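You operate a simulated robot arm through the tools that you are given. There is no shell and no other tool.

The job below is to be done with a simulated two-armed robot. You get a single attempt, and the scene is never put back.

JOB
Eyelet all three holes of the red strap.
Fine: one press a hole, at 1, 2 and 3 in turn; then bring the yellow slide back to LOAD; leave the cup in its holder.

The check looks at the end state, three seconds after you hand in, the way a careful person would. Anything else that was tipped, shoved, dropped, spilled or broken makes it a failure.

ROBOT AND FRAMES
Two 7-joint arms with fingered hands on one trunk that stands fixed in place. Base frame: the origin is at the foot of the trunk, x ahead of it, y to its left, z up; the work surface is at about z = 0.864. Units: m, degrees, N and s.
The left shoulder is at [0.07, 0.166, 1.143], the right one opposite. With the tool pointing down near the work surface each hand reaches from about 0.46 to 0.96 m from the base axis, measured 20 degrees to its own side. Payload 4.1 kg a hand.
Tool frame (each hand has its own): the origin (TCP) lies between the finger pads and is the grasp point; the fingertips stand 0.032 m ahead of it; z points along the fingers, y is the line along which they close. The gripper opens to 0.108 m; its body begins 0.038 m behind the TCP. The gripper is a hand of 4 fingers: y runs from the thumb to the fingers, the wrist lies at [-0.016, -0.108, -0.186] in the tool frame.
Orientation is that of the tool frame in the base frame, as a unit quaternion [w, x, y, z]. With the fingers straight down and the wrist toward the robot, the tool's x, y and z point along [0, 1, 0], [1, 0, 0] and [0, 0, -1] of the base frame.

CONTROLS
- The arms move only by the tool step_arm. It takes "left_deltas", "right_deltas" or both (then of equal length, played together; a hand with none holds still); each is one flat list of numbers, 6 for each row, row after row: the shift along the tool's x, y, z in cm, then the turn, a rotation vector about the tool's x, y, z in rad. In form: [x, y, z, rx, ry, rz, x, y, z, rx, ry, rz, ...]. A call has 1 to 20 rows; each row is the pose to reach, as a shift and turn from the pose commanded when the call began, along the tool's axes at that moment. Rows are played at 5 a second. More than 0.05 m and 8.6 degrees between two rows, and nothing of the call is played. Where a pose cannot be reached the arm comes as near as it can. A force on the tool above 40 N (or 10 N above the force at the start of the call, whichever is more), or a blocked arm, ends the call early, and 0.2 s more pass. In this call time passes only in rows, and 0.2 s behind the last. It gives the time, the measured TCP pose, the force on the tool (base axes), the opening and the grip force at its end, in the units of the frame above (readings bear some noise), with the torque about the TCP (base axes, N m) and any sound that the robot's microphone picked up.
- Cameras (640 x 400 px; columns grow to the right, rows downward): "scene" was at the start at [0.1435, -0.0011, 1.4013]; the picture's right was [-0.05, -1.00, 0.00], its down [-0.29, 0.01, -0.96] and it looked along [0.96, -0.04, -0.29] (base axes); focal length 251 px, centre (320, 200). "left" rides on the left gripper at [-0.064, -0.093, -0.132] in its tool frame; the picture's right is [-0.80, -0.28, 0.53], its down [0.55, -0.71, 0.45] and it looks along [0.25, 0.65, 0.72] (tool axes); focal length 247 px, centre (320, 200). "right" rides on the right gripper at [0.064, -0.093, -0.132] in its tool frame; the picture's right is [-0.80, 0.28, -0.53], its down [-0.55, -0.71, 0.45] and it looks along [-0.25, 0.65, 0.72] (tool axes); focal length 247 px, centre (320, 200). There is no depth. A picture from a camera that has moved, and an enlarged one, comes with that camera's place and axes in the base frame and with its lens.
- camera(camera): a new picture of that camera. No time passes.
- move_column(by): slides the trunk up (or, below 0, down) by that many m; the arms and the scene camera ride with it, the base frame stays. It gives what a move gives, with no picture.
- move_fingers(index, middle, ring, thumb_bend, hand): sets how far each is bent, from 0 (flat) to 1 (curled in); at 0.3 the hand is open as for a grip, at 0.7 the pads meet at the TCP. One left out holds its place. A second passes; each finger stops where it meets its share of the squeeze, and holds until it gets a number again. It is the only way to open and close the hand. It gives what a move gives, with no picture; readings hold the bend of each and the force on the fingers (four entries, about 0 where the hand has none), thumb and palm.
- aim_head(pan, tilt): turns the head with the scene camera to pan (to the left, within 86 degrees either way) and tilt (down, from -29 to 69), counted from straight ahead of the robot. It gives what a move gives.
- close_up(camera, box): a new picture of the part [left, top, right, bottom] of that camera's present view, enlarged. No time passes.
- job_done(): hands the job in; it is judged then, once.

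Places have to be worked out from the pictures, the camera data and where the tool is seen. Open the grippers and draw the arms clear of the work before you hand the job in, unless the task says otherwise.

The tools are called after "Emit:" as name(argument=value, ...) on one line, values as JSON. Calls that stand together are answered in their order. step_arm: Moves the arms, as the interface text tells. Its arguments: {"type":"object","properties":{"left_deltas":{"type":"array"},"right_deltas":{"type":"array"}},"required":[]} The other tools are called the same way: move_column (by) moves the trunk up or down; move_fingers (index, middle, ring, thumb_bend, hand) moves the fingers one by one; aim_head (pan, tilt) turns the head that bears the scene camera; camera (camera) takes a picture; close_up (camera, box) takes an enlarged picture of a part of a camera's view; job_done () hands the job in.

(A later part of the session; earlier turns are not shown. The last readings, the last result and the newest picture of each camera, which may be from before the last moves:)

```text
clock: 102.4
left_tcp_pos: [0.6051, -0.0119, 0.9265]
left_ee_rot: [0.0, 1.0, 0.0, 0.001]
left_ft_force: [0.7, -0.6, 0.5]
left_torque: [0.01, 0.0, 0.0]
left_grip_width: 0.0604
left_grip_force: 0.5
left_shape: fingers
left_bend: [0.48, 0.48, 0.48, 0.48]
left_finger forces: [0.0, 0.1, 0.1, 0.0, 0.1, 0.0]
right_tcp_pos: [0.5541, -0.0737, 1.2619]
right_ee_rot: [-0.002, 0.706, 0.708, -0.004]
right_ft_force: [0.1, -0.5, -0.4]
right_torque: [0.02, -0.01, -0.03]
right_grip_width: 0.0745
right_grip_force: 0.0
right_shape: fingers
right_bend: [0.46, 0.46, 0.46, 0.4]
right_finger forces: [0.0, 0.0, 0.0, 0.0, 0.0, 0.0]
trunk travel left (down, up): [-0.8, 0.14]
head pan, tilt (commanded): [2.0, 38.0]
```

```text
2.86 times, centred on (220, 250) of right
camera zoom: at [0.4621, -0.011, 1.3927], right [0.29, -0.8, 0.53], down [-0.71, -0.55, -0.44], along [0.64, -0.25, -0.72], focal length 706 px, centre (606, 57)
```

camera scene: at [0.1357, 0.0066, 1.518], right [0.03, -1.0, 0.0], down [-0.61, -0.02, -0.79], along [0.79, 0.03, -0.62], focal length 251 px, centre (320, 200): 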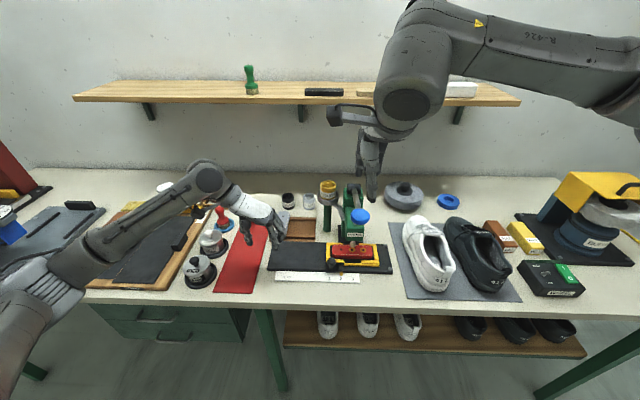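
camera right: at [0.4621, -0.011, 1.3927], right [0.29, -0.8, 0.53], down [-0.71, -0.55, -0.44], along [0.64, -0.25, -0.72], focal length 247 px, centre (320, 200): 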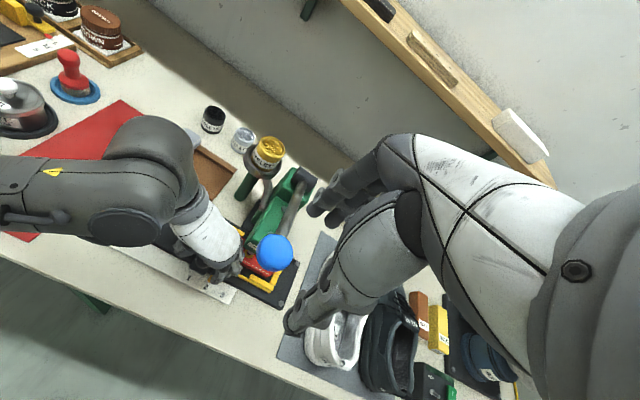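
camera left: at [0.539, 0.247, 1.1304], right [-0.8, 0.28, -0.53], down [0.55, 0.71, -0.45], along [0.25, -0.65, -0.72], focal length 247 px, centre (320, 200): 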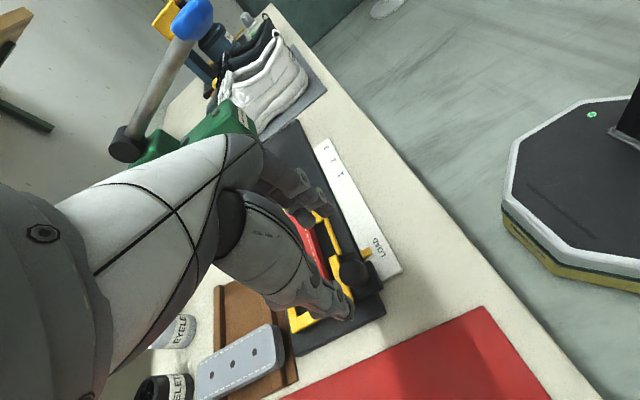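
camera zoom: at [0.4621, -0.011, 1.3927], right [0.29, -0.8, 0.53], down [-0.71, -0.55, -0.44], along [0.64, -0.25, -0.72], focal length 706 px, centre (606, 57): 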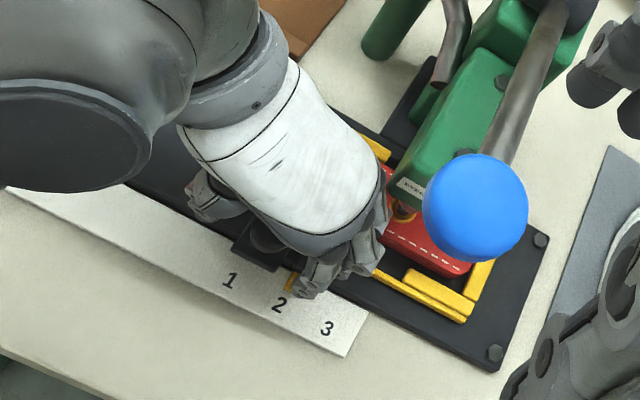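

The hand's far edge is at x≈0.63, the head's front face at 0.643; I shift the hand 7 mm toward the robot for more margin, then pinch the knob.

Emit:
step_arm(left_deltas=[-0.4, -0.2, 0, 0, 0, 0, -0.7, -0.3, 0, 0, 0, 0])

Emit:
move_fingers(hand="left", index=0.6, middle=0.65, ring=0.6, thumb_bend=0.71)

Emit:
close_up(camera="scene", box=[300, 230, 370, 285])

```text
clock: 103.0
left_tcp_pos: [0.5986, -0.0073, 0.9277]
left_ee_rot: [0.0, 1.0, -0.001, 0.0]
left_ft_force: [1.1, 0.7, 0.2]
left_torque: [0.01, 0.0, 0.01]
left_grip_width: 0.0607
left_grip_force: 0.0
left_shape: fingers
left_bend: [0.48, 0.48, 0.48, 0.48]
left_finger forces: [0.0, 0.1, 0.0, 0.0, 0.0, 0.1]
right_tcp_pos: [0.5546, -0.0733, 1.2615]
right_ee_rot: [-0.002, 0.707, 0.707, -0.003]
right_ft_force: [0.3, -0.3, -0.1]
right_torque: [-0.01, -0.03, 0.03]
right_grip_width: 0.0746
right_grip_force: 0.1
right_shape: fingers
right_bend: [0.46, 0.46, 0.46, 0.4]
right_finger forces: [0.0, 0.0, 0.0, 0.0, 0.0, 0.0]
trunk travel left (down, up): [-0.8, 0.14]
head pan, tilt (commanded): [2.0, 38.0]
```

```text
clock: 104.0
left_tcp_pos: [0.5982, -0.0079, 0.9256]
left_ee_rot: [0.0, 1.0, 0.0, 0.0]
left_ft_force: [-0.4, -1.9, -1.1]
left_torque: [-0.01, 0.01, -0.06]
left_grip_width: 0.0158
left_grip_force: 1.7
left_shape: fingers
left_bend: [0.6, 0.63, 0.6, 0.7]
left_finger forces: [0.0, 2.4, 0.0, 0.0, 0.6, 0.0]
right_tcp_pos: [0.5536, -0.0743, 1.2605]
right_ee_rot: [-0.003, 0.707, 0.707, -0.004]
right_ft_force: [-1.0, -0.6, 0.8]
right_torque: [-0.01, 0.01, 0.02]
right_grip_width: 0.0748
right_grip_force: 0.0
right_shape: fingers
right_bend: [0.46, 0.46, 0.46, 0.4]
right_finger forces: [0.1, 0.0, 0.1, 0.0, 0.1, 0.0]
trunk travel left (down, up): [-0.8, 0.14]
head pan, tilt (commanded): [2.0, 38.0]
```

```text
7.27 times, centred on (335, 258) of scene
camera zoom: at [0.1367, 0.0058, 1.5179], right [0.03, -1.0, 0.0], down [-0.62, -0.02, -0.79], along [0.79, 0.03, -0.62], focal length 1823 px, centre (211, -218)
```

zoom: 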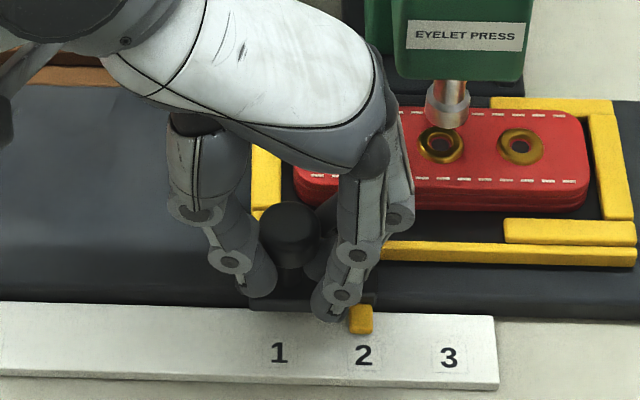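

The thumb is only lightly touching (0.6 N), so I firm it up slightly for two-sided control.

Emit:
move_fingers(hand="left", thumb_bend=0.75)

Emit:
step_arm(left_deltas=[0, 0.1, 0, 0, 0, 0, 0, 0.2, 0, 0, 0, 0, 0, 0.3, 0, 0, 0, 0, 0, 0.4, 0, 0, 0, 0, 0, 0.5, 0, 0, 0, 0, 0, 0.65, 0, 0, 0, 0, 0, 0.8, 0, 0, 0, 0, 0, 1.0, 0, 0, 0, 0, 0, 1.2, 0, 0, 0, 0, 0, 1.4, 0, 0, 0, 0])

Emit:
close_up(camera="scene", box=[300, 215, 390, 285])

Emit:
close_up(camera="right", box=[180, 200, 300, 310])

```text
clock: 105.0
left_tcp_pos: [0.5978, -0.0076, 0.9265]
left_ee_rot: [0.0, 1.0, 0.0, -0.001]
left_ft_force: [-2.0, 1.1, -4.4]
left_torque: [0.0, 0.1, -0.02]
left_grip_width: 0.0114
left_grip_force: 4.0
left_shape: fingers
left_bend: [0.6, 0.62, 0.6, 0.73]
left_finger forces: [0.0, 2.9, 0.1, 0.1, 4.0, 0.0]
right_tcp_pos: [0.5543, -0.0727, 1.2624]
right_ee_rot: [-0.003, 0.707, 0.707, -0.004]
right_ft_force: [1.0, 0.0, 0.0]
right_torque: [-0.02, -0.03, -0.03]
right_grip_width: 0.0747
right_grip_force: 0.1
right_shape: fingers
right_bend: [0.46, 0.46, 0.46, 0.4]
right_finger forces: [0.0, 0.1, 0.0, 0.0, 0.1, 0.0]
trunk travel left (down, up): [-0.8, 0.14]
head pan, tilt (commanded): [2.0, 38.0]
```

```text
clock: 107.2
left_tcp_pos: [0.5967, -0.0215, 0.9257]
left_ee_rot: [0.0, 1.0, 0.0, 0.001]
left_ft_force: [-6.3, 1.0, -4.8]
left_torque: [0.03, 0.15, -0.04]
left_grip_width: 0.0119
left_grip_force: 4.7
left_shape: fingers
left_bend: [0.6, 0.63, 0.6, 0.73]
left_finger forces: [0.0, 3.3, 0.1, 0.1, 5.8, 0.0]
right_tcp_pos: [0.5542, -0.0735, 1.2607]
right_ee_rot: [-0.003, 0.707, 0.707, -0.004]
right_ft_force: [-0.5, -0.2, -0.7]
right_torque: [0.0, 0.03, 0.01]
right_grip_width: 0.0744
right_grip_force: 0.0
right_shape: fingers
right_bend: [0.46, 0.46, 0.46, 0.4]
right_finger forces: [0.0, 0.1, 0.0, 0.0, 0.0, 0.1]
trunk travel left (down, up): [-0.8, 0.14]
head pan, tilt (commanded): [2.0, 38.0]
```

```text
5.71 times, centred on (345, 250) of scene
camera zoom: at [0.1363, 0.0061, 1.518], right [0.03, -1.0, 0.0], down [-0.62, -0.02, -0.79], along [0.79, 0.03, -0.62], focal length 1432 px, centre (177, -86)
```

zoom: 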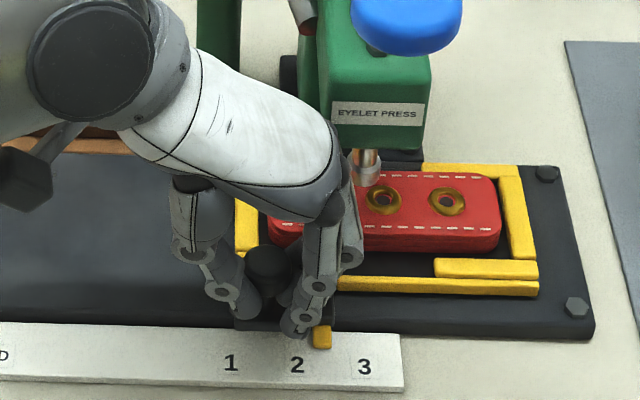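

```text
3.64 times, centred on (240, 255) of right
camera zoom: at [0.4619, -0.0107, 1.3928], right [0.29, -0.8, 0.53], down [-0.71, -0.55, -0.44], along [0.64, -0.25, -0.72], focal length 898 px, centre (611, 0)
```

zoom: 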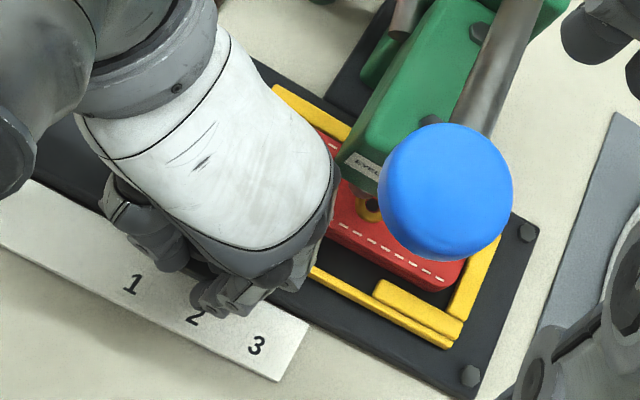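

The slide is 13 mm past 2; the -x force comes from gripping the knob slightly off-centre, so I ease 3 mm back in x while moving on 11 mm.

Emit:
step_arm(left_deltas=[0.1, 0.2, 0, 0, 0, 0, 0.2, 0.4, 0, 0, 0, 0, 0.3, 0.6, 0, 0, 0, 0, 0.3, 0.8, 0, 0, 0, 0, 0.3, 1.0, 0, 0, 0, 0, 0.3, 1.1, 0, 0, 0, 0])

Emit:
close_up(camera="scene", box=[300, 215, 390, 285])

Emit:
close_up(camera="right", box=[180, 200, 300, 310])

```text
clock: 108.6
left_tcp_pos: [0.5992, -0.0316, 0.9262]
left_ee_rot: [0.0, 1.0, 0.0, 0.0]
left_ft_force: [-18.8, 0.0, -10.7]
left_torque: [0.04, 0.4, -0.08]
left_grip_width: 0.0115
left_grip_force: 9.5
left_shape: fingers
left_bend: [0.6, 0.62, 0.6, 0.73]
left_finger forces: [0.0, 4.6, 0.1, 0.0, 14.1, 0.1]
right_tcp_pos: [0.553, -0.0733, 1.2629]
right_ee_rot: [-0.002, 0.707, 0.708, -0.003]
right_ft_force: [-0.6, -0.5, 0.6]
right_torque: [-0.01, 0.0, -0.01]
right_grip_width: 0.0747
right_grip_force: 0.0
right_shape: fingers
right_bend: [0.46, 0.46, 0.46, 0.4]
right_finger forces: [0.0, 0.0, 0.0, 0.1, 0.1, 0.0]
trunk travel left (down, up): [-0.8, 0.14]
head pan, tilt (commanded): [2.0, 38.0]
```

```text
5.71 times, centred on (345, 250) of scene
camera zoom: at [0.1348, 0.0061, 1.5181], right [0.03, -1.0, 0.0], down [-0.61, -0.02, -0.79], along [0.79, 0.03, -0.61], focal length 1432 px, centre (177, -86)
```

zoom: 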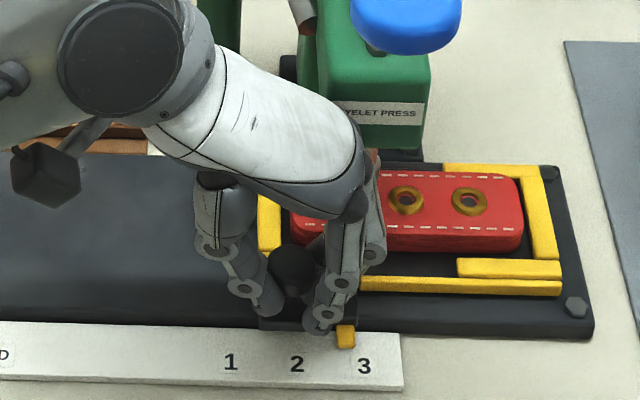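

```text
3.64 times, centred on (240, 255) of right
camera zoom: at [0.4604, -0.0108, 1.3932], right [0.29, -0.8, 0.53], down [-0.71, -0.55, -0.44], along [0.64, -0.25, -0.72], focal length 898 px, centre (611, 0)
```

zoom: 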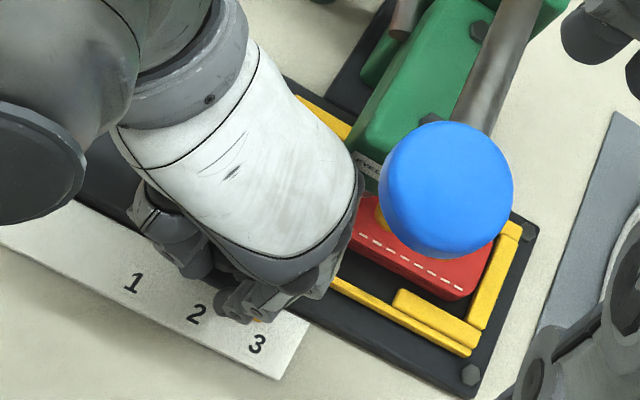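

The 3 mm x-shift wedged the thumb against the knob's near side (14 N), so I undo it and relax the thumb.

Emit:
step_arm(left_deltas=[-0.15, 0, 0, 0, 0, 0, -0.3, 0, 0, 0, 0, 0])

Emit:
move_fingers(hand="left", thumb_bend=0.72)

Emit:
close_up(camera="scene", box=[300, 215, 390, 285])

```text
clock: 109.2
left_tcp_pos: [0.599, -0.0317, 0.9259]
left_ee_rot: [0.0, 1.0, 0.0, 0.001]
left_ft_force: [-9.8, -1.1, -7.7]
left_torque: [-0.02, 0.24, -0.02]
left_grip_width: 0.011
left_grip_force: 6.6
left_shape: fingers
left_bend: [0.6, 0.62, 0.6, 0.73]
left_finger forces: [0.1, 3.9, 0.1, 0.0, 8.7, 0.0]
right_tcp_pos: [0.5545, -0.0739, 1.2612]
right_ee_rot: [-0.001, 0.707, 0.707, -0.003]
right_ft_force: [-0.5, -1.0, 0.3]
right_torque: [0.02, 0.02, 0.0]
right_grip_width: 0.0748
right_grip_force: 0.1
right_shape: fingers
right_bend: [0.46, 0.46, 0.46, 0.4]
right_finger forces: [0.0, 0.0, 0.0, 0.1, 0.1, 0.0]
trunk travel left (down, up): [-0.8, 0.14]
head pan, tilt (commanded): [2.0, 38.0]
```

```text
clock: 110.2
left_tcp_pos: [0.5984, -0.0319, 0.9261]
left_ee_rot: [0.0, 1.0, 0.0, 0.0]
left_ft_force: [-6.0, -0.7, -2.5]
left_torque: [0.01, 0.15, -0.03]
left_grip_width: 0.0131
left_grip_force: 3.7
left_shape: fingers
left_bend: [0.6, 0.63, 0.6, 0.72]
left_finger forces: [0.1, 3.1, 0.0, 0.0, 4.4, 0.1]
right_tcp_pos: [0.5548, -0.0742, 1.2611]
right_ee_rot: [-0.002, 0.708, 0.706, -0.003]
right_ft_force: [1.0, 0.1, 0.7]
right_torque: [0.0, 0.02, 0.0]
right_grip_width: 0.0746
right_grip_force: 0.0
right_shape: fingers
right_bend: [0.46, 0.46, 0.46, 0.4]
right_finger forces: [0.0, 0.0, 0.1, 0.0, 0.0, 0.0]
trunk travel left (down, up): [-0.8, 0.14]
head pan, tilt (commanded): [2.0, 38.0]
```

```text
5.71 times, centred on (345, 250) of scene
camera zoom: at [0.1359, 0.0061, 1.518], right [0.03, -1.0, 0.0], down [-0.62, -0.02, -0.79], along [0.79, 0.03, -0.62], focal length 1432 px, centre (177, -86)
```

zoom: 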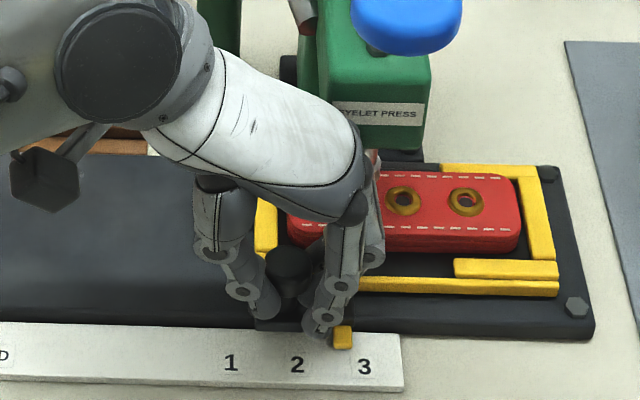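

Good: thumb 4.4 N, finger 3.1 N, 11 mm to go. I creep the slide into mark 3.

Emit:
step_arm(left_deltas=[0, 0.1, 0, 0, 0, 0, 0, 0.2, 0, 0, 0, 0, 0, 0.3, 0, 0, 0, 0, 0, 0.4, 0, 0, 0, 0, 0, 0.48, 0, 0, 0, 0, 0, 0.53, 0, 0, 0, 0, 0, 0.58, 0, 0, 0, 0, 0, 0.63, 0, 0, 0, 0, 0, 0.68, 0, 0, 0, 0, 0, 0.73, 0, 0, 0, 0, 0, 0.78, 0, 0, 0, 0, 0, 0.83, 0, 0, 0, 0, 0, 0.88, 0, 0, 0, 0, 0, 0.93, 0, 0, 0, 0, 0, 0.98, 0, 0, 0, 0, 0, 1.03, 0, 0, 0, 0, 0, 1.08, 0, 0, 0, 0, 0, 1.12, 0, 0, 0, 0])

Emit:
close_up(camera="scene", box=[310, 225, 380, 285])

Emit:
close_up(camera="right", box=[180, 200, 300, 310])

```text
clock: 114.0
left_tcp_pos: [0.598, -0.0429, 0.9264]
left_ee_rot: [-0.001, 1.0, 0.0, 0.0]
left_ft_force: [-2.4, -0.1, -3.1]
left_torque: [0.03, 0.09, -0.03]
left_grip_width: 0.0134
left_grip_force: 2.5
left_shape: fingers
left_bend: [0.6, 0.63, 0.6, 0.71]
left_finger forces: [0.0, 2.8, 0.1, 0.1, 2.8, 0.0]
right_tcp_pos: [0.5543, -0.0739, 1.2611]
right_ee_rot: [-0.003, 0.707, 0.707, -0.003]
right_ft_force: [-0.1, 0.6, -0.7]
right_torque: [0.05, 0.01, 0.01]
right_grip_width: 0.0746
right_grip_force: 0.1
right_shape: fingers
right_bend: [0.46, 0.46, 0.46, 0.4]
right_finger forces: [0.0, 0.1, 0.0, 0.1, 0.0, 0.1]
trunk travel left (down, up): [-0.8, 0.14]
head pan, tilt (commanded): [2.0, 38.0]
```

```text
6.67 times, centred on (345, 255) of scene
camera zoom: at [0.1363, 0.0061, 1.518], right [0.03, -1.0, 0.0], down [-0.62, -0.02, -0.79], along [0.79, 0.03, -0.62], focal length 1671 px, centre (153, -167)
```

zoom: 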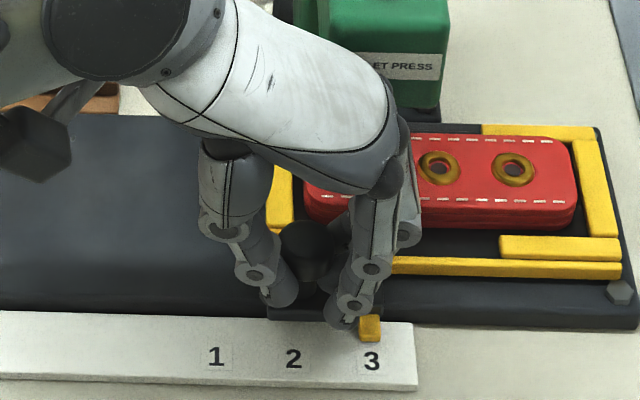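

```text
3.64 times, centred on (240, 255) of right
camera zoom: at [0.4619, -0.0108, 1.3928], right [0.29, -0.8, 0.53], down [-0.71, -0.55, -0.44], along [0.64, -0.25, -0.72], focal length 898 px, centre (611, 0)
```

zoom: 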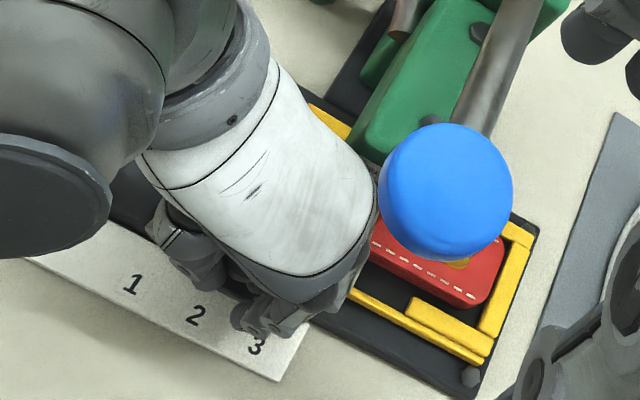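

Pointer is at mark 3 within ~1 mm, inside its detent. I release, and this time leave by drawing the open hand straight back toward the robot, since the lever knob is right above.

Emit:
move_fingers(hand="left", index=0.46, middle=0.46, ring=0.46, thumb_bend=0.46)

Emit:
close_up(camera="scene", box=[310, 225, 380, 285])

```text
clock: 115.0
left_tcp_pos: [0.5978, -0.0434, 0.9262]
left_ee_rot: [-0.001, 1.0, 0.0, 0.0]
left_ft_force: [-0.9, 0.3, 1.3]
left_torque: [-0.02, 0.03, 0.01]
left_grip_width: 0.0661
left_grip_force: 0.1
left_shape: fingers
left_bend: [0.46, 0.46, 0.46, 0.46]
left_finger forces: [0.1, 0.0, 0.0, 0.1, 0.0, 0.0]
right_tcp_pos: [0.5554, -0.0732, 1.2621]
right_ee_rot: [-0.002, 0.708, 0.707, -0.004]
right_ft_force: [0.5, -1.0, 0.9]
right_torque: [-0.05, 0.01, 0.02]
right_grip_width: 0.0747
right_grip_force: 0.0
right_shape: fingers
right_bend: [0.46, 0.46, 0.46, 0.4]
right_finger forces: [0.0, 0.0, 0.0, 0.0, 0.1, 0.1]
trunk travel left (down, up): [-0.8, 0.14]
head pan, tilt (commanded): [2.0, 38.0]
```

```text
6.67 times, centred on (345, 255) of scene
camera zoom: at [0.1366, 0.0062, 1.518], right [0.03, -1.0, 0.0], down [-0.62, -0.02, -0.79], along [0.79, 0.03, -0.62], focal length 1671 px, centre (153, -167)
```

zoom: 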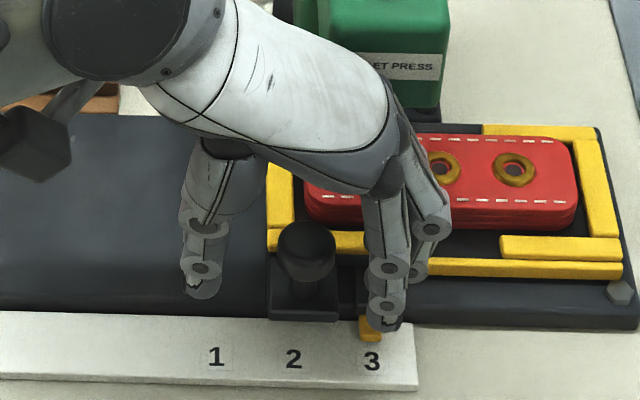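

The knob is free, with clear gaps both sides. I draw the hand straight back 8 cm, then up and to the left.

Emit:
step_arm(left_deltas=[-1, 0, 0, 0, 0, 0, -2.5, 0, 0, 0, 0, 0, -4, 0, 0, 0, 0, 0, -5.5, 0, 0, 0, 0, 0, -7, 0, -0.3, 0, 0, 0, -8, -0.5, -1.5, 0, 0, 0, -8, -4, -4, 0, 0, 0, -8, -8.5, -6, 0, 0, 0, -8, -13, -8, 0, 0, 0, -7, -17.5, -9, 0, 0, 0, -5, -21.5, -9, 0, 0, 0])

Emit:
close_up(camera="scene", box=[310, 225, 380, 285])

Emit:
close_up(camera="scene", box=[330, 225, 370, 255])

```text
clock: 117.4
left_tcp_pos: [0.5467, 0.1745, 1.0169]
left_ee_rot: [0.0, 1.0, -0.001, 0.0]
left_ft_force: [-0.5, 0.1, -0.1]
left_torque: [-0.02, 0.0, 0.0]
left_grip_width: 0.066
left_grip_force: 0.0
left_shape: fingers
left_bend: [0.46, 0.46, 0.46, 0.46]
left_finger forces: [0.0, 0.0, 0.0, 0.1, 0.1, 0.1]
right_tcp_pos: [0.5533, -0.0731, 1.2616]
right_ee_rot: [-0.002, 0.707, 0.707, -0.003]
right_ft_force: [-0.8, 0.1, -0.1]
right_torque: [0.0, 0.0, 0.0]
right_grip_width: 0.0751
right_grip_force: 0.2
right_shape: fingers
right_bend: [0.46, 0.46, 0.46, 0.4]
right_finger forces: [0.0, 0.2, 0.1, 0.0, 0.0, 0.0]
trunk travel left (down, up): [-0.8, 0.14]
head pan, tilt (commanded): [2.0, 38.0]
```

```text
6.67 times, centred on (345, 255) of scene
camera zoom: at [0.1369, 0.0074, 1.5179], right [0.03, -1.0, 0.0], down [-0.62, -0.02, -0.79], along [0.79, 0.03, -0.62], focal length 1671 px, centre (153, -167)
```

zoom: 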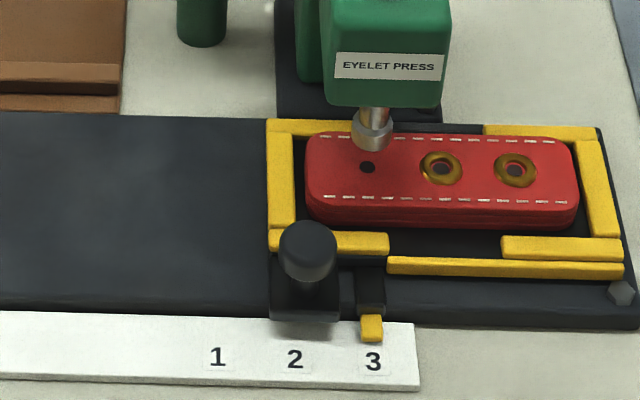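

```text
13.33 times, centred on (350, 240) of scene
camera zoom: at [0.1369, 0.0074, 1.5179], right [0.03, -1.0, 0.0], down [-0.62, -0.02, -0.79], along [0.79, 0.03, -0.62], focal length 3342 px, centre (-80, -333)
```

zoom: 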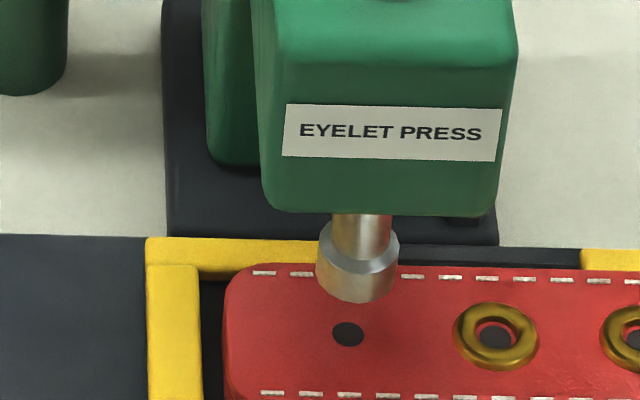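

Hole 3 is under the punch and the left hand is clear. I press the lever a third time in the same single stroke.

Emit:
step_arm(right_deltas=[0, 0, 3, 0, 0, 0, 0, 0, 6, 0, 0, 0, 0, 0, 8.5, 0, 0, 0, 0, 0.1, 10.5, 0, 0, 0, 0, 0.2, 11.5, 0, 0, 0, 0, 0.2, 12.3, 0, 0, 0, 0, 0.2, 13.1, 0, 0, 0, 0, 0.2, 13.9, 0, 0, 0, 0, 0.2, 14.7, 0, 0, 0, 0, 0.2, 15.5, 0, 0, 0, 0, 0.2, 16.2, 0, 0, 0, 0, 0.2, 16.8, 0, 0, 0, 0, 0.2, 17.3, 0, 0, 0, 0, 0.2, 17.7, 0, 0, 0, 0, 0.2, 18.0, 0, 0, 0, 0, 0.2, 18.3, 0, 0, 0, 0, 0.2, 18.6, 0, 0, 0, 0, 0.2, 18.9, 0, 0, 0, 0, 0.2, 19.2, 0, 0, 0])

Emit:
close_up(camera="right", box=[200, 170, 300, 260])

Emit:
close_up(camera="right", box=[150, 130, 400, 300])

```text
clock: 121.3
left_tcp_pos: [0.5451, 0.1728, 1.0177]
left_ee_rot: [0.0, 1.0, -0.001, 0.001]
left_ft_force: [0.3, -0.5, -0.1]
left_torque: [0.0, 0.0, -0.01]
left_grip_width: 0.0661
left_grip_force: 0.2
left_shape: fingers
left_bend: [0.46, 0.46, 0.46, 0.46]
left_finger forces: [0.0, 0.0, 0.1, 0.1, 0.0, 0.1]
right_tcp_pos: [0.555, -0.0746, 1.0766]
right_ee_rot: [0.0, 0.706, 0.708, 0.004]
right_ft_force: [-5.3, -0.4, 28.1]
right_torque: [0.1, -1.01, 0.02]
right_grip_width: 0.0724
right_grip_force: 14.1
right_shape: fingers
right_bend: [0.48, 0.47, 0.46, 0.4]
right_finger forces: [27.1, 1.6, 0.1, 0.1, 0.0, 0.0]
trunk travel left (down, up): [-0.8, 0.14]
head pan, tilt (commanded): [2.0, 38.0]
stopped in row 19 (right hand): the force on the tool passed its limit at 42 N (the readings are from after the stop); the commanded pose is now the measured one
```

```text
4.44 times, centred on (250, 215) of right
camera zoom: at [0.4606, -0.013, 1.208], right [0.28, -0.8, 0.53], down [-0.7, -0.55, -0.45], along [0.65, -0.24, -0.72], focal length 1098 px, centre (631, 133)
```

zoom: 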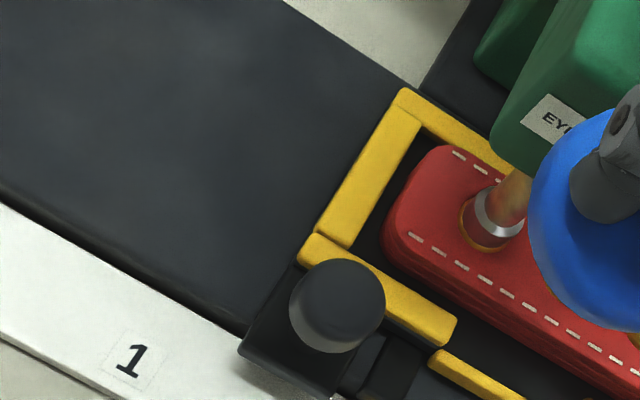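

```text
2.35 times, centred on (275, 215) of right
camera zoom: at [0.4606, -0.013, 1.208], right [0.28, -0.8, 0.53], down [-0.7, -0.55, -0.45], along [0.65, -0.24, -0.72], focal length 581 px, centre (426, 165)
```

zoom: 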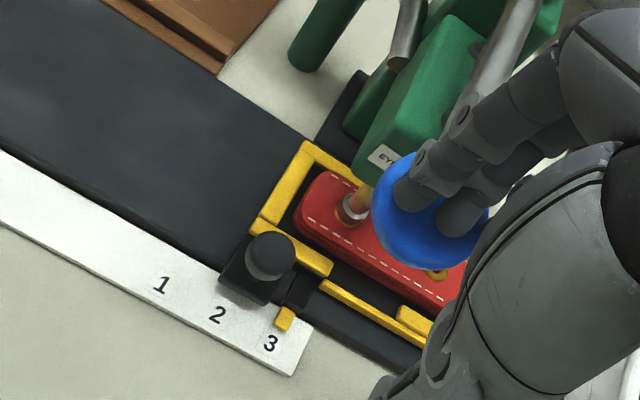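

The gold ring shows under the punch at hole 3 with the press bottomed. I raise the right hand steadily, well above the lever.

Emit:
step_arm(right_deltas=[0, 0, -0.4, 0, 0, 0, 0, 0, -1.2, 0, 0, 0, 0, 0, -2.0, 0, 0, 0, 0, 0, -2.8, 0, 0, 0, 0, 0, -3.6, 0, 0, 0, 0, 0, -4.4, 0, 0, 0, 0, 0, -5.2, 0, 0, 0, 0, 0, -6.0, 0, 0, 0, 0, 0, -6.8, 0, 0, 0, 0, 0, -7.6, 0, 0, 0, 0, 0, -8.6, 0, 0, 0, 0, 0, -10, 0, 0, 0, 0, 0, -12, 0, 0, 0, 0, 0, -15, 0, 0, 0, 0, 0, -19, 0, 0, 0, 0, 0, -23, 0, 0, 0])

Emit:
close_up(camera="scene", box=[310, 225, 380, 285])

Emit:
close_up(camera="scene", box=[290, 160, 400, 285])

```text
clock: 124.7
left_tcp_pos: [0.5459, 0.1733, 1.0154]
left_ee_rot: [0.0, 1.0, 0.0, 0.0]
left_ft_force: [0.3, -0.1, 0.4]
left_torque: [0.06, -0.02, -0.02]
left_grip_width: 0.0661
left_grip_force: 0.0
left_shape: fingers
left_bend: [0.46, 0.46, 0.46, 0.46]
left_finger forces: [0.1, 0.0, 0.1, 0.1, 0.0, 0.1]
right_tcp_pos: [0.5592, -0.0724, 1.3011]
right_ee_rot: [-0.001, 0.707, 0.707, 0.0]
right_ft_force: [0.1, -0.4, 0.1]
right_torque: [0.01, -0.01, -0.01]
right_grip_width: 0.0744
right_grip_force: 0.1
right_shape: fingers
right_bend: [0.46, 0.46, 0.46, 0.4]
right_finger forces: [0.1, 0.0, 0.0, 0.1, 0.0, 0.0]
trunk travel left (down, up): [-0.8, 0.14]
head pan, tilt (commanded): [2.0, 38.0]
```

```text
6.67 times, centred on (345, 255) of scene
camera zoom: at [0.1356, 0.0067, 1.518], right [0.03, -1.0, 0.0], down [-0.61, -0.02, -0.79], along [0.79, 0.03, -0.62], focal length 1671 px, centre (153, -167)
```

zoom: 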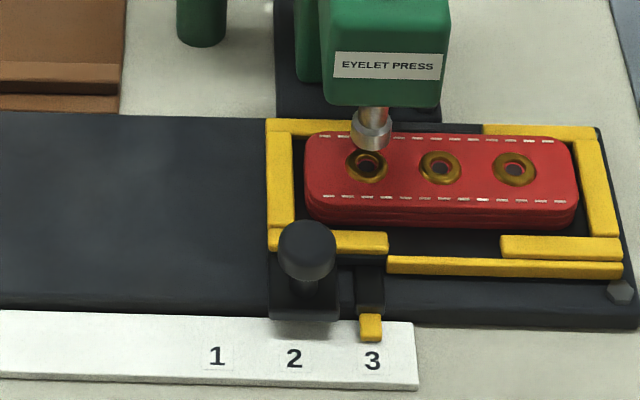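

```text
3.20 times, centred on (345, 222) of scene
camera zoom: at [0.1356, 0.0067, 1.518], right [0.03, -1.0, 0.0], down [-0.61, -0.02, -0.79], along [0.79, 0.03, -0.62], focal length 802 px, centre (240, 128)
```

zoom: 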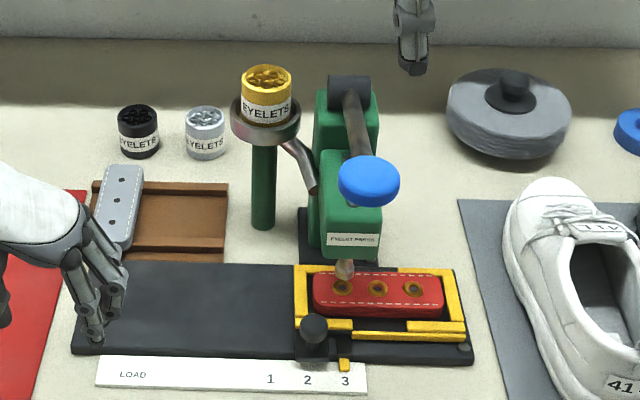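

All three eyelets are set and the lever is up. Now I return the left hand from the front, around the knob, to take the slide back to LOAD.

Emit:
step_arm(left_deltas=[-2, 4, 0, 0, 0, 0, -3, 8.5, 1, 0, 0, 0, -3, 13, 3, 0, 0, 0, -3, 17.5, 5, 0, 0, 0, -3, 21, 7.5, 0, 0, 0, -2, 21.5, 8.7, 0, 0, 0, -0.5, 21.5, 9, 0, 0, 0, 1, 21.5, 9, 0, 0, 0, 2.5, 21.5, 9, 0, 0, 0, 4, 21.5, 9, 0, 0, 0, 5.4, 21.5, 9, 0, 0, 0])

Emit:
close_up(camera="scene", box=[310, 225, 380, 285])

```text
clock: 127.1
left_tcp_pos: [0.5999, -0.0452, 0.9262]
left_ee_rot: [0.0, 1.0, 0.001, -0.001]
left_ft_force: [-0.5, -0.1, 0.4]
left_torque: [0.02, -0.01, 0.03]
left_grip_width: 0.0662
left_grip_force: 0.0
left_shape: fingers
left_bend: [0.46, 0.46, 0.46, 0.46]
left_finger forces: [0.0, 0.0, 0.0, 0.0, 0.1, 0.0]
right_tcp_pos: [0.5597, -0.0738, 1.3006]
right_ee_rot: [-0.003, 0.706, 0.708, -0.002]
right_ft_force: [0.1, -0.5, 0.4]
right_torque: [-0.02, 0.0, 0.0]
right_grip_width: 0.0747
right_grip_force: 0.2
right_shape: fingers
right_bend: [0.46, 0.46, 0.46, 0.4]
right_finger forces: [0.0, 0.1, 0.0, 0.1, 0.0, 0.0]
trunk travel left (down, up): [-0.8, 0.14]
head pan, tilt (commanded): [2.0, 38.0]
```

```text
6.67 times, centred on (345, 255) of scene
camera zoom: at [0.137, 0.0058, 1.5179], right [0.03, -1.0, 0.0], down [-0.62, -0.02, -0.79], along [0.79, 0.03, -0.62], focal length 1671 px, centre (153, -167)
```

zoom: 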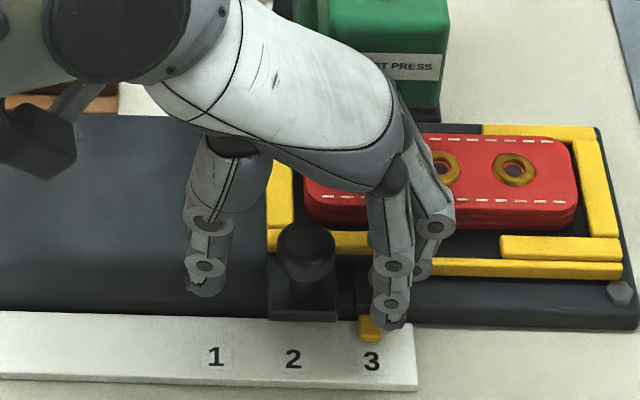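

I close the hand lightly on the knob from both sides again.

Emit:
move_fingers(hand="left", index=0.6, middle=0.65, ring=0.6, thumb_bend=0.7)

Emit:
step_arm(left_deltas=[0, -0.15, 0, 0, 0, 0, 0, -0.3, 0, 0, 0, 0, 0, -0.45, 0, 0, 0, 0, 0, -0.6, 0, 0, 0, 0, 0, -0.75, 0, 0, 0, 0, 0, -0.9, 0, 0, 0, 0, 0, -1.1, 0, 0, 0, 0, 0, -1.4, 0, 0, 0, 0, 0, -1.7, 0, 0, 0, 0, 0, -2.0, 0, 0, 0, 0])

Emit:
close_up(camera="scene", box=[310, 225, 380, 285])

```text
clock: 128.1
left_tcp_pos: [0.5992, -0.045, 0.925]
left_ee_rot: [0.0, 1.0, 0.0, 0.0]
left_ft_force: [-0.8, -1.1, -0.8]
left_torque: [-0.01, 0.04, -0.01]
left_grip_width: 0.0181
left_grip_force: 1.1
left_shape: fingers
left_bend: [0.6, 0.63, 0.6, 0.68]
left_finger forces: [0.1, 1.8, 0.0, 0.1, 1.3, 0.0]
right_tcp_pos: [0.5598, -0.0744, 1.3002]
right_ee_rot: [-0.001, 0.707, 0.707, 0.001]
right_ft_force: [-0.6, 0.5, 0.0]
right_torque: [-0.05, -0.02, -0.01]
right_grip_width: 0.0745
right_grip_force: 0.1
right_shape: fingers
right_bend: [0.46, 0.46, 0.46, 0.4]
right_finger forces: [0.0, 0.0, 0.0, 0.1, 0.0, 0.0]
trunk travel left (down, up): [-0.8, 0.14]
head pan, tilt (commanded): [2.0, 38.0]
```

```text
clock: 130.3
left_tcp_pos: [0.6002, -0.0226, 0.9258]
left_ee_rot: [0.0, 1.0, 0.0, 0.0]
left_ft_force: [0.4, -1.5, -1.0]
left_torque: [-0.01, 0.0, -0.01]
left_grip_width: 0.0175
left_grip_force: 1.3
left_shape: fingers
left_bend: [0.6, 0.63, 0.6, 0.69]
left_finger forces: [0.0, 2.1, 0.0, 0.0, 1.1, 0.0]
right_tcp_pos: [0.5605, -0.0741, 1.2996]
right_ee_rot: [-0.002, 0.706, 0.708, 0.0]
right_ft_force: [0.1, 0.2, -0.6]
right_torque: [-0.03, 0.04, -0.03]
right_grip_width: 0.0744
right_grip_force: 0.0
right_shape: fingers
right_bend: [0.46, 0.46, 0.46, 0.4]
right_finger forces: [0.0, 0.1, 0.1, 0.0, 0.1, 0.1]
trunk travel left (down, up): [-0.8, 0.14]
head pan, tilt (commanded): [2.0, 38.0]
```

```text
6.67 times, centred on (345, 255) of scene
camera zoom: at [0.1367, 0.0062, 1.5179], right [0.03, -1.0, 0.0], down [-0.62, -0.02, -0.79], along [0.79, 0.03, -0.62], focal length 1671 px, centre (153, -167)
```

zoom: 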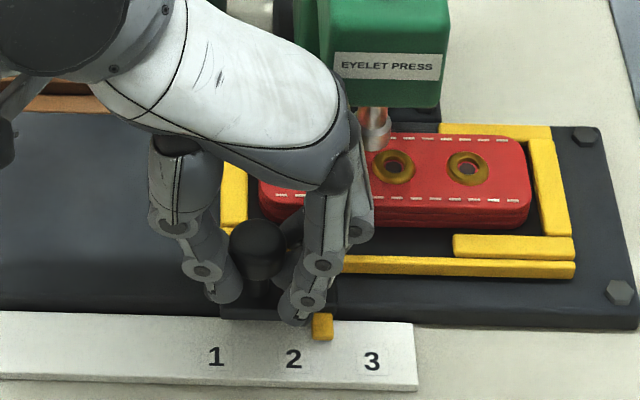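

The slide follows smoothly. I keep drawing left through detents 2 and 1 at a gentle pace.

Emit:
step_arm(left_deltas=[0, -0.3, 0, 0, 0, 0, 0, -0.6, 0, 0, 0, 0, 0, -0.9, 0, 0, 0, 0, 0, -1.2, 0, 0, 0, 0, 0, -1.5, 0, 0, 0, 0, 0, -1.8, 0, 0, 0, 0, 0, -2.2, 0, 0, 0, 0, 0, -2.6, 0, 0, 0, 0, 0, -3.0, 0, 0, 0, 0, 0, -3.4, 0, 0, 0, 0, 0, -3.8, 0, 0, 0, 0, 0, -4.1, 0, 0, 0, 0, 0, -4.4, 0, 0, 0, 0, 0, -4.7, 0, 0, 0, 0, 0, -5.0, 0, 0, 0, 0, 0, -5.3, 0, 0, 0, 0, 0, -5.6, 0, 0, 0, 0, 0, -6.0, 0, 0, 0, 0, 0, -6.4, 0, 0, 0, 0, 0, -6.8, 0, 0, 0, 0])

Emit:
close_up(camera="scene", box=[290, 225, 370, 285])

```text
clock: 134.5
left_tcp_pos: [0.5999, 0.047, 0.927]
left_ee_rot: [0.0, 1.0, 0.0, 0.0]
left_ft_force: [-2.4, -0.6, -1.3]
left_torque: [0.02, 0.07, -0.03]
left_grip_width: 0.0175
left_grip_force: 1.3
left_shape: fingers
left_bend: [0.6, 0.63, 0.6, 0.69]
left_finger forces: [0.0, 2.5, 0.0, 0.1, 1.4, 0.0]
right_tcp_pos: [0.5612, -0.0745, 1.3]
right_ee_rot: [-0.002, 0.707, 0.707, 0.0]
right_ft_force: [0.7, -0.2, 0.1]
right_torque: [0.0, -0.03, 0.0]
right_grip_width: 0.0746
right_grip_force: 0.0
right_shape: fingers
right_bend: [0.46, 0.46, 0.46, 0.4]
right_finger forces: [0.0, 0.0, 0.0, 0.0, 0.0, 0.0]
trunk travel left (down, up): [-0.8, 0.14]
head pan, tilt (commanded): [2.0, 38.0]
```

```text
6.67 times, centred on (330, 255) of scene
camera zoom: at [0.1365, 0.0063, 1.518], right [0.04, -1.0, 0.0], down [-0.62, -0.02, -0.79], along [0.79, 0.03, -0.62], focal length 1671 px, centre (253, -167)
```

zoom: 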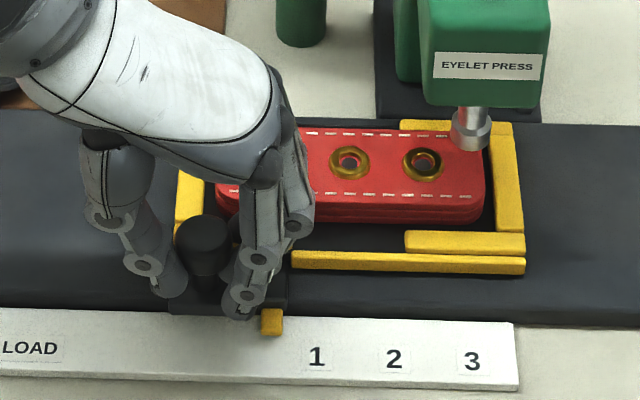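

Past mark 1, all good; about 110 mm remain. I carry on to 1 cm short of LOAD.

Emit:
step_arm(left_deltas=[0, -0.4, 0, 0, 0, 0, 0, -1.0, 0, 0, 0, 0, 0, -1.7, 0, 0, 0, 0, 0, -2.4, 0, 0, 0, 0, 0, -3.1, 0, 0, 0, 0, 0, -3.8, 0, 0, 0, 0, 0, -4.5, 0, 0, 0, 0, 0, -5.2, 0, 0, 0, 0, 0, -5.9, 0, 0, 0, 0, 0, -6.6, 0, 0, 0, 0, 0, -7.3, 0, 0, 0, 0, 0, -8.0, 0, 0, 0, 0, 0, -8.6, 0, 0, 0, 0, 0, -9.1, 0, 0, 0, 0, 0, -9.5, 0, 0, 0, 0, 0, -9.8, 0, 0, 0, 0])

Emit:
close_up(camera="scene", box=[260, 230, 330, 285])

```text
clock: 137.9
left_tcp_pos: [0.6007, 0.1438, 0.9263]
left_ee_rot: [0.0, 1.0, 0.0, -0.001]
left_ft_force: [-2.5, -1.3, -2.6]
left_torque: [0.02, 0.03, -0.02]
left_grip_width: 0.0172
left_grip_force: 1.7
left_shape: fingers
left_bend: [0.6, 0.63, 0.6, 0.69]
left_finger forces: [0.1, 2.7, 0.0, 0.1, 1.6, 0.1]
right_tcp_pos: [0.5608, -0.0741, 1.3007]
right_ee_rot: [-0.001, 0.706, 0.708, 0.0]
right_ft_force: [0.4, 0.2, -0.1]
right_torque: [0.01, 0.01, -0.02]
right_grip_width: 0.0748
right_grip_force: 0.1
right_shape: fingers
right_bend: [0.46, 0.46, 0.46, 0.4]
right_finger forces: [0.0, 0.0, 0.1, 0.0, 0.0, 0.0]
trunk travel left (down, up): [-0.8, 0.14]
head pan, tilt (commanded): [2.0, 38.0]
```

```text
7.27 times, centred on (295, 258) of scene
camera zoom: at [0.1366, 0.0063, 1.518], right [0.03, -1.0, 0.0], down [-0.62, -0.02, -0.79], along [0.79, 0.03, -0.62], focal length 1823 px, centre (502, -218)
```

zoom: 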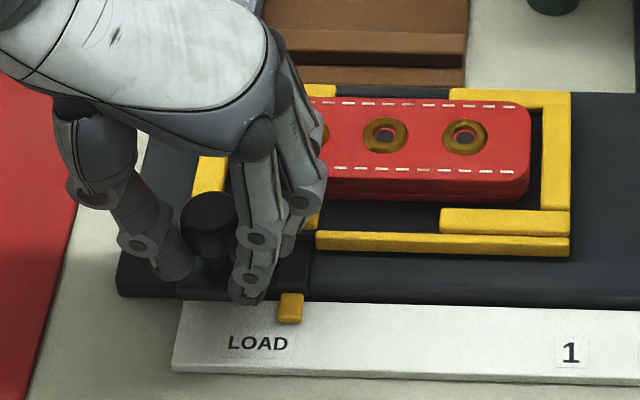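

11 mm short of LOAD (pixel 290 vs 264). I creep the rest.

Emit:
step_arm(left_deltas=[0, -0.2, 0, 0, 0, 0, 0, -0.4, 0, 0, 0, 0, 0, -0.55, 0, 0, 0, 0, 0, -0.65, 0, 0, 0, 0, 0, -0.75, 0, 0, 0, 0, 0, -0.85, 0, 0, 0, 0, 0, -0.95, 0, 0, 0, 0, 0, -1.05, 0, 0, 0, 0, 0, -1.12, 0, 0, 0, 0])

Emit:
close_up(camera="scene", box=[260, 230, 330, 285])

```text
clock: 139.9
left_tcp_pos: [0.5993, 0.1562, 0.9259]
left_ee_rot: [0.0, 1.0, 0.0, 0.0]
left_ft_force: [-1.1, -0.7, -1.1]
left_torque: [0.0, 0.07, 0.01]
left_grip_width: 0.018
left_grip_force: 2.7
left_shape: fingers
left_bend: [0.6, 0.63, 0.6, 0.69]
left_finger forces: [0.0, 2.8, 0.0, 0.1, 1.7, 0.1]
right_tcp_pos: [0.5606, -0.0742, 1.3009]
right_ee_rot: [0.0, 0.707, 0.707, 0.0]
right_ft_force: [-0.1, -0.2, -0.7]
right_torque: [0.01, 0.01, 0.01]
right_grip_width: 0.0748
right_grip_force: 0.0
right_shape: fingers
right_bend: [0.46, 0.46, 0.46, 0.4]
right_finger forces: [0.1, 0.0, 0.0, 0.1, 0.0, 0.0]
trunk travel left (down, up): [-0.8, 0.14]
head pan, tilt (commanded): [2.0, 38.0]
```

```text
7.27 times, centred on (295, 258) of scene
camera zoom: at [0.1365, 0.0061, 1.518], right [0.03, -1.0, 0.0], down [-0.62, -0.02, -0.79], along [0.79, 0.03, -0.62], focal length 1823 px, centre (502, -218)
```

zoom: 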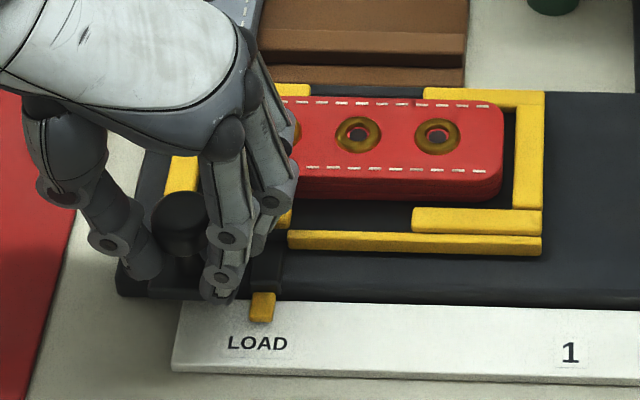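

The pointer is at LOAD. I open the hand and lift it straight up off the knob.

Emit:
move_fingers(hand="left", index=0.44, middle=0.44, ring=0.44, thumb_bend=0.44)

Emit:
step_arm(left_deltas=[0, 0, -1, 0, 0, 0, 0, 0, -3, 0, 0, 0, 0, 0, -6, 0, 0, 0, 0, 0, -10, 0, 0, 0, 0, 0, -14, 0, 0, 0, 0, 0, -18, 0, 0, 0, 0, 0, -22, 0, 0, 0, 0, 0, -26, 0, 0, 0, 0, 0, -30, 0, 0, 0])

Emit:
close_up(camera="scene", box=[250, 170, 390, 290])

Emit:
close_up(camera="scene", box=[260, 230, 330, 285])

```text
clock: 140.9
left_tcp_pos: [0.6007, 0.1559, 0.9275]
left_ee_rot: [0.0, 1.0, 0.0, 0.0]
left_ft_force: [-0.3, -0.2, 0.0]
left_torque: [0.0, 0.0, 0.04]
left_grip_width: 0.071
left_grip_force: 0.1
left_shape: fingers
left_bend: [0.44, 0.44, 0.44, 0.44]
left_finger forces: [0.0, 0.1, 0.1, 0.0, 0.0, 0.0]
right_tcp_pos: [0.5606, -0.0736, 1.3008]
right_ee_rot: [-0.001, 0.706, 0.708, 0.001]
right_ft_force: [-0.1, -0.5, 0.8]
right_torque: [0.0, 0.03, 0.02]
right_grip_width: 0.0747
right_grip_force: 0.0
right_shape: fingers
right_bend: [0.46, 0.46, 0.46, 0.4]
right_finger forces: [0.0, 0.0, 0.1, 0.0, 0.0, 0.0]
trunk travel left (down, up): [-0.8, 0.14]
head pan, tilt (commanded): [2.0, 38.0]
```

```text
clock: 142.9
left_tcp_pos: [0.5995, 0.155, 1.2269]
left_ee_rot: [0.0, 1.0, 0.0, -0.001]
left_ft_force: [0.0, 0.0, 0.6]
left_torque: [0.01, 0.01, -0.02]
left_grip_width: 0.0712
left_grip_force: 0.0
left_shape: fingers
left_bend: [0.44, 0.44, 0.44, 0.44]
left_finger forces: [0.0, 0.0, 0.0, 0.0, 0.0, 0.0]
right_tcp_pos: [0.5593, -0.0742, 1.3008]
right_ee_rot: [-0.001, 0.707, 0.707, 0.0]
right_ft_force: [1.3, -0.2, 0.5]
right_torque: [0.04, 0.0, 0.0]
right_grip_width: 0.0745
right_grip_force: 0.0
right_shape: fingers
right_bend: [0.46, 0.46, 0.46, 0.4]
right_finger forces: [0.1, 0.1, 0.0, 0.0, 0.0, 0.0]
trunk travel left (down, up): [-0.8, 0.14]
head pan, tilt (commanded): [2.0, 38.0]
```

```text
3.33 times, centred on (320, 230) of scene
camera zoom: at [0.1361, 0.0054, 1.5179], right [0.03, -1.0, 0.0], down [-0.62, -0.02, -0.79], along [0.79, 0.03, -0.62], focal length 835 px, centre (320, 100)
```

zoom: 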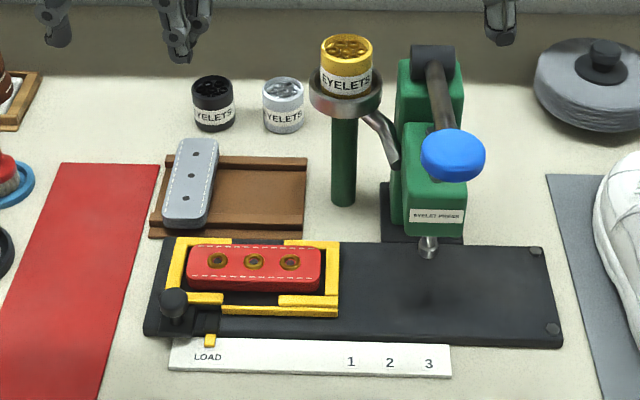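

```text
7.27 times, centred on (295, 258) of scene
camera zoom: at [0.1361, 0.0054, 1.5179], right [0.03, -1.0, 0.0], down [-0.62, -0.02, -0.79], along [0.79, 0.03, -0.62], focal length 1823 px, centre (502, -218)
```

zoom: 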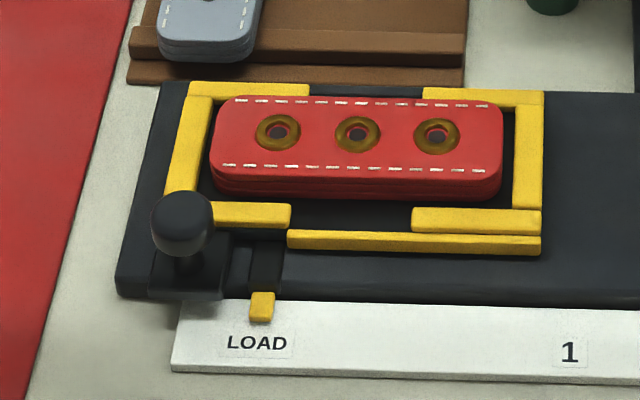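

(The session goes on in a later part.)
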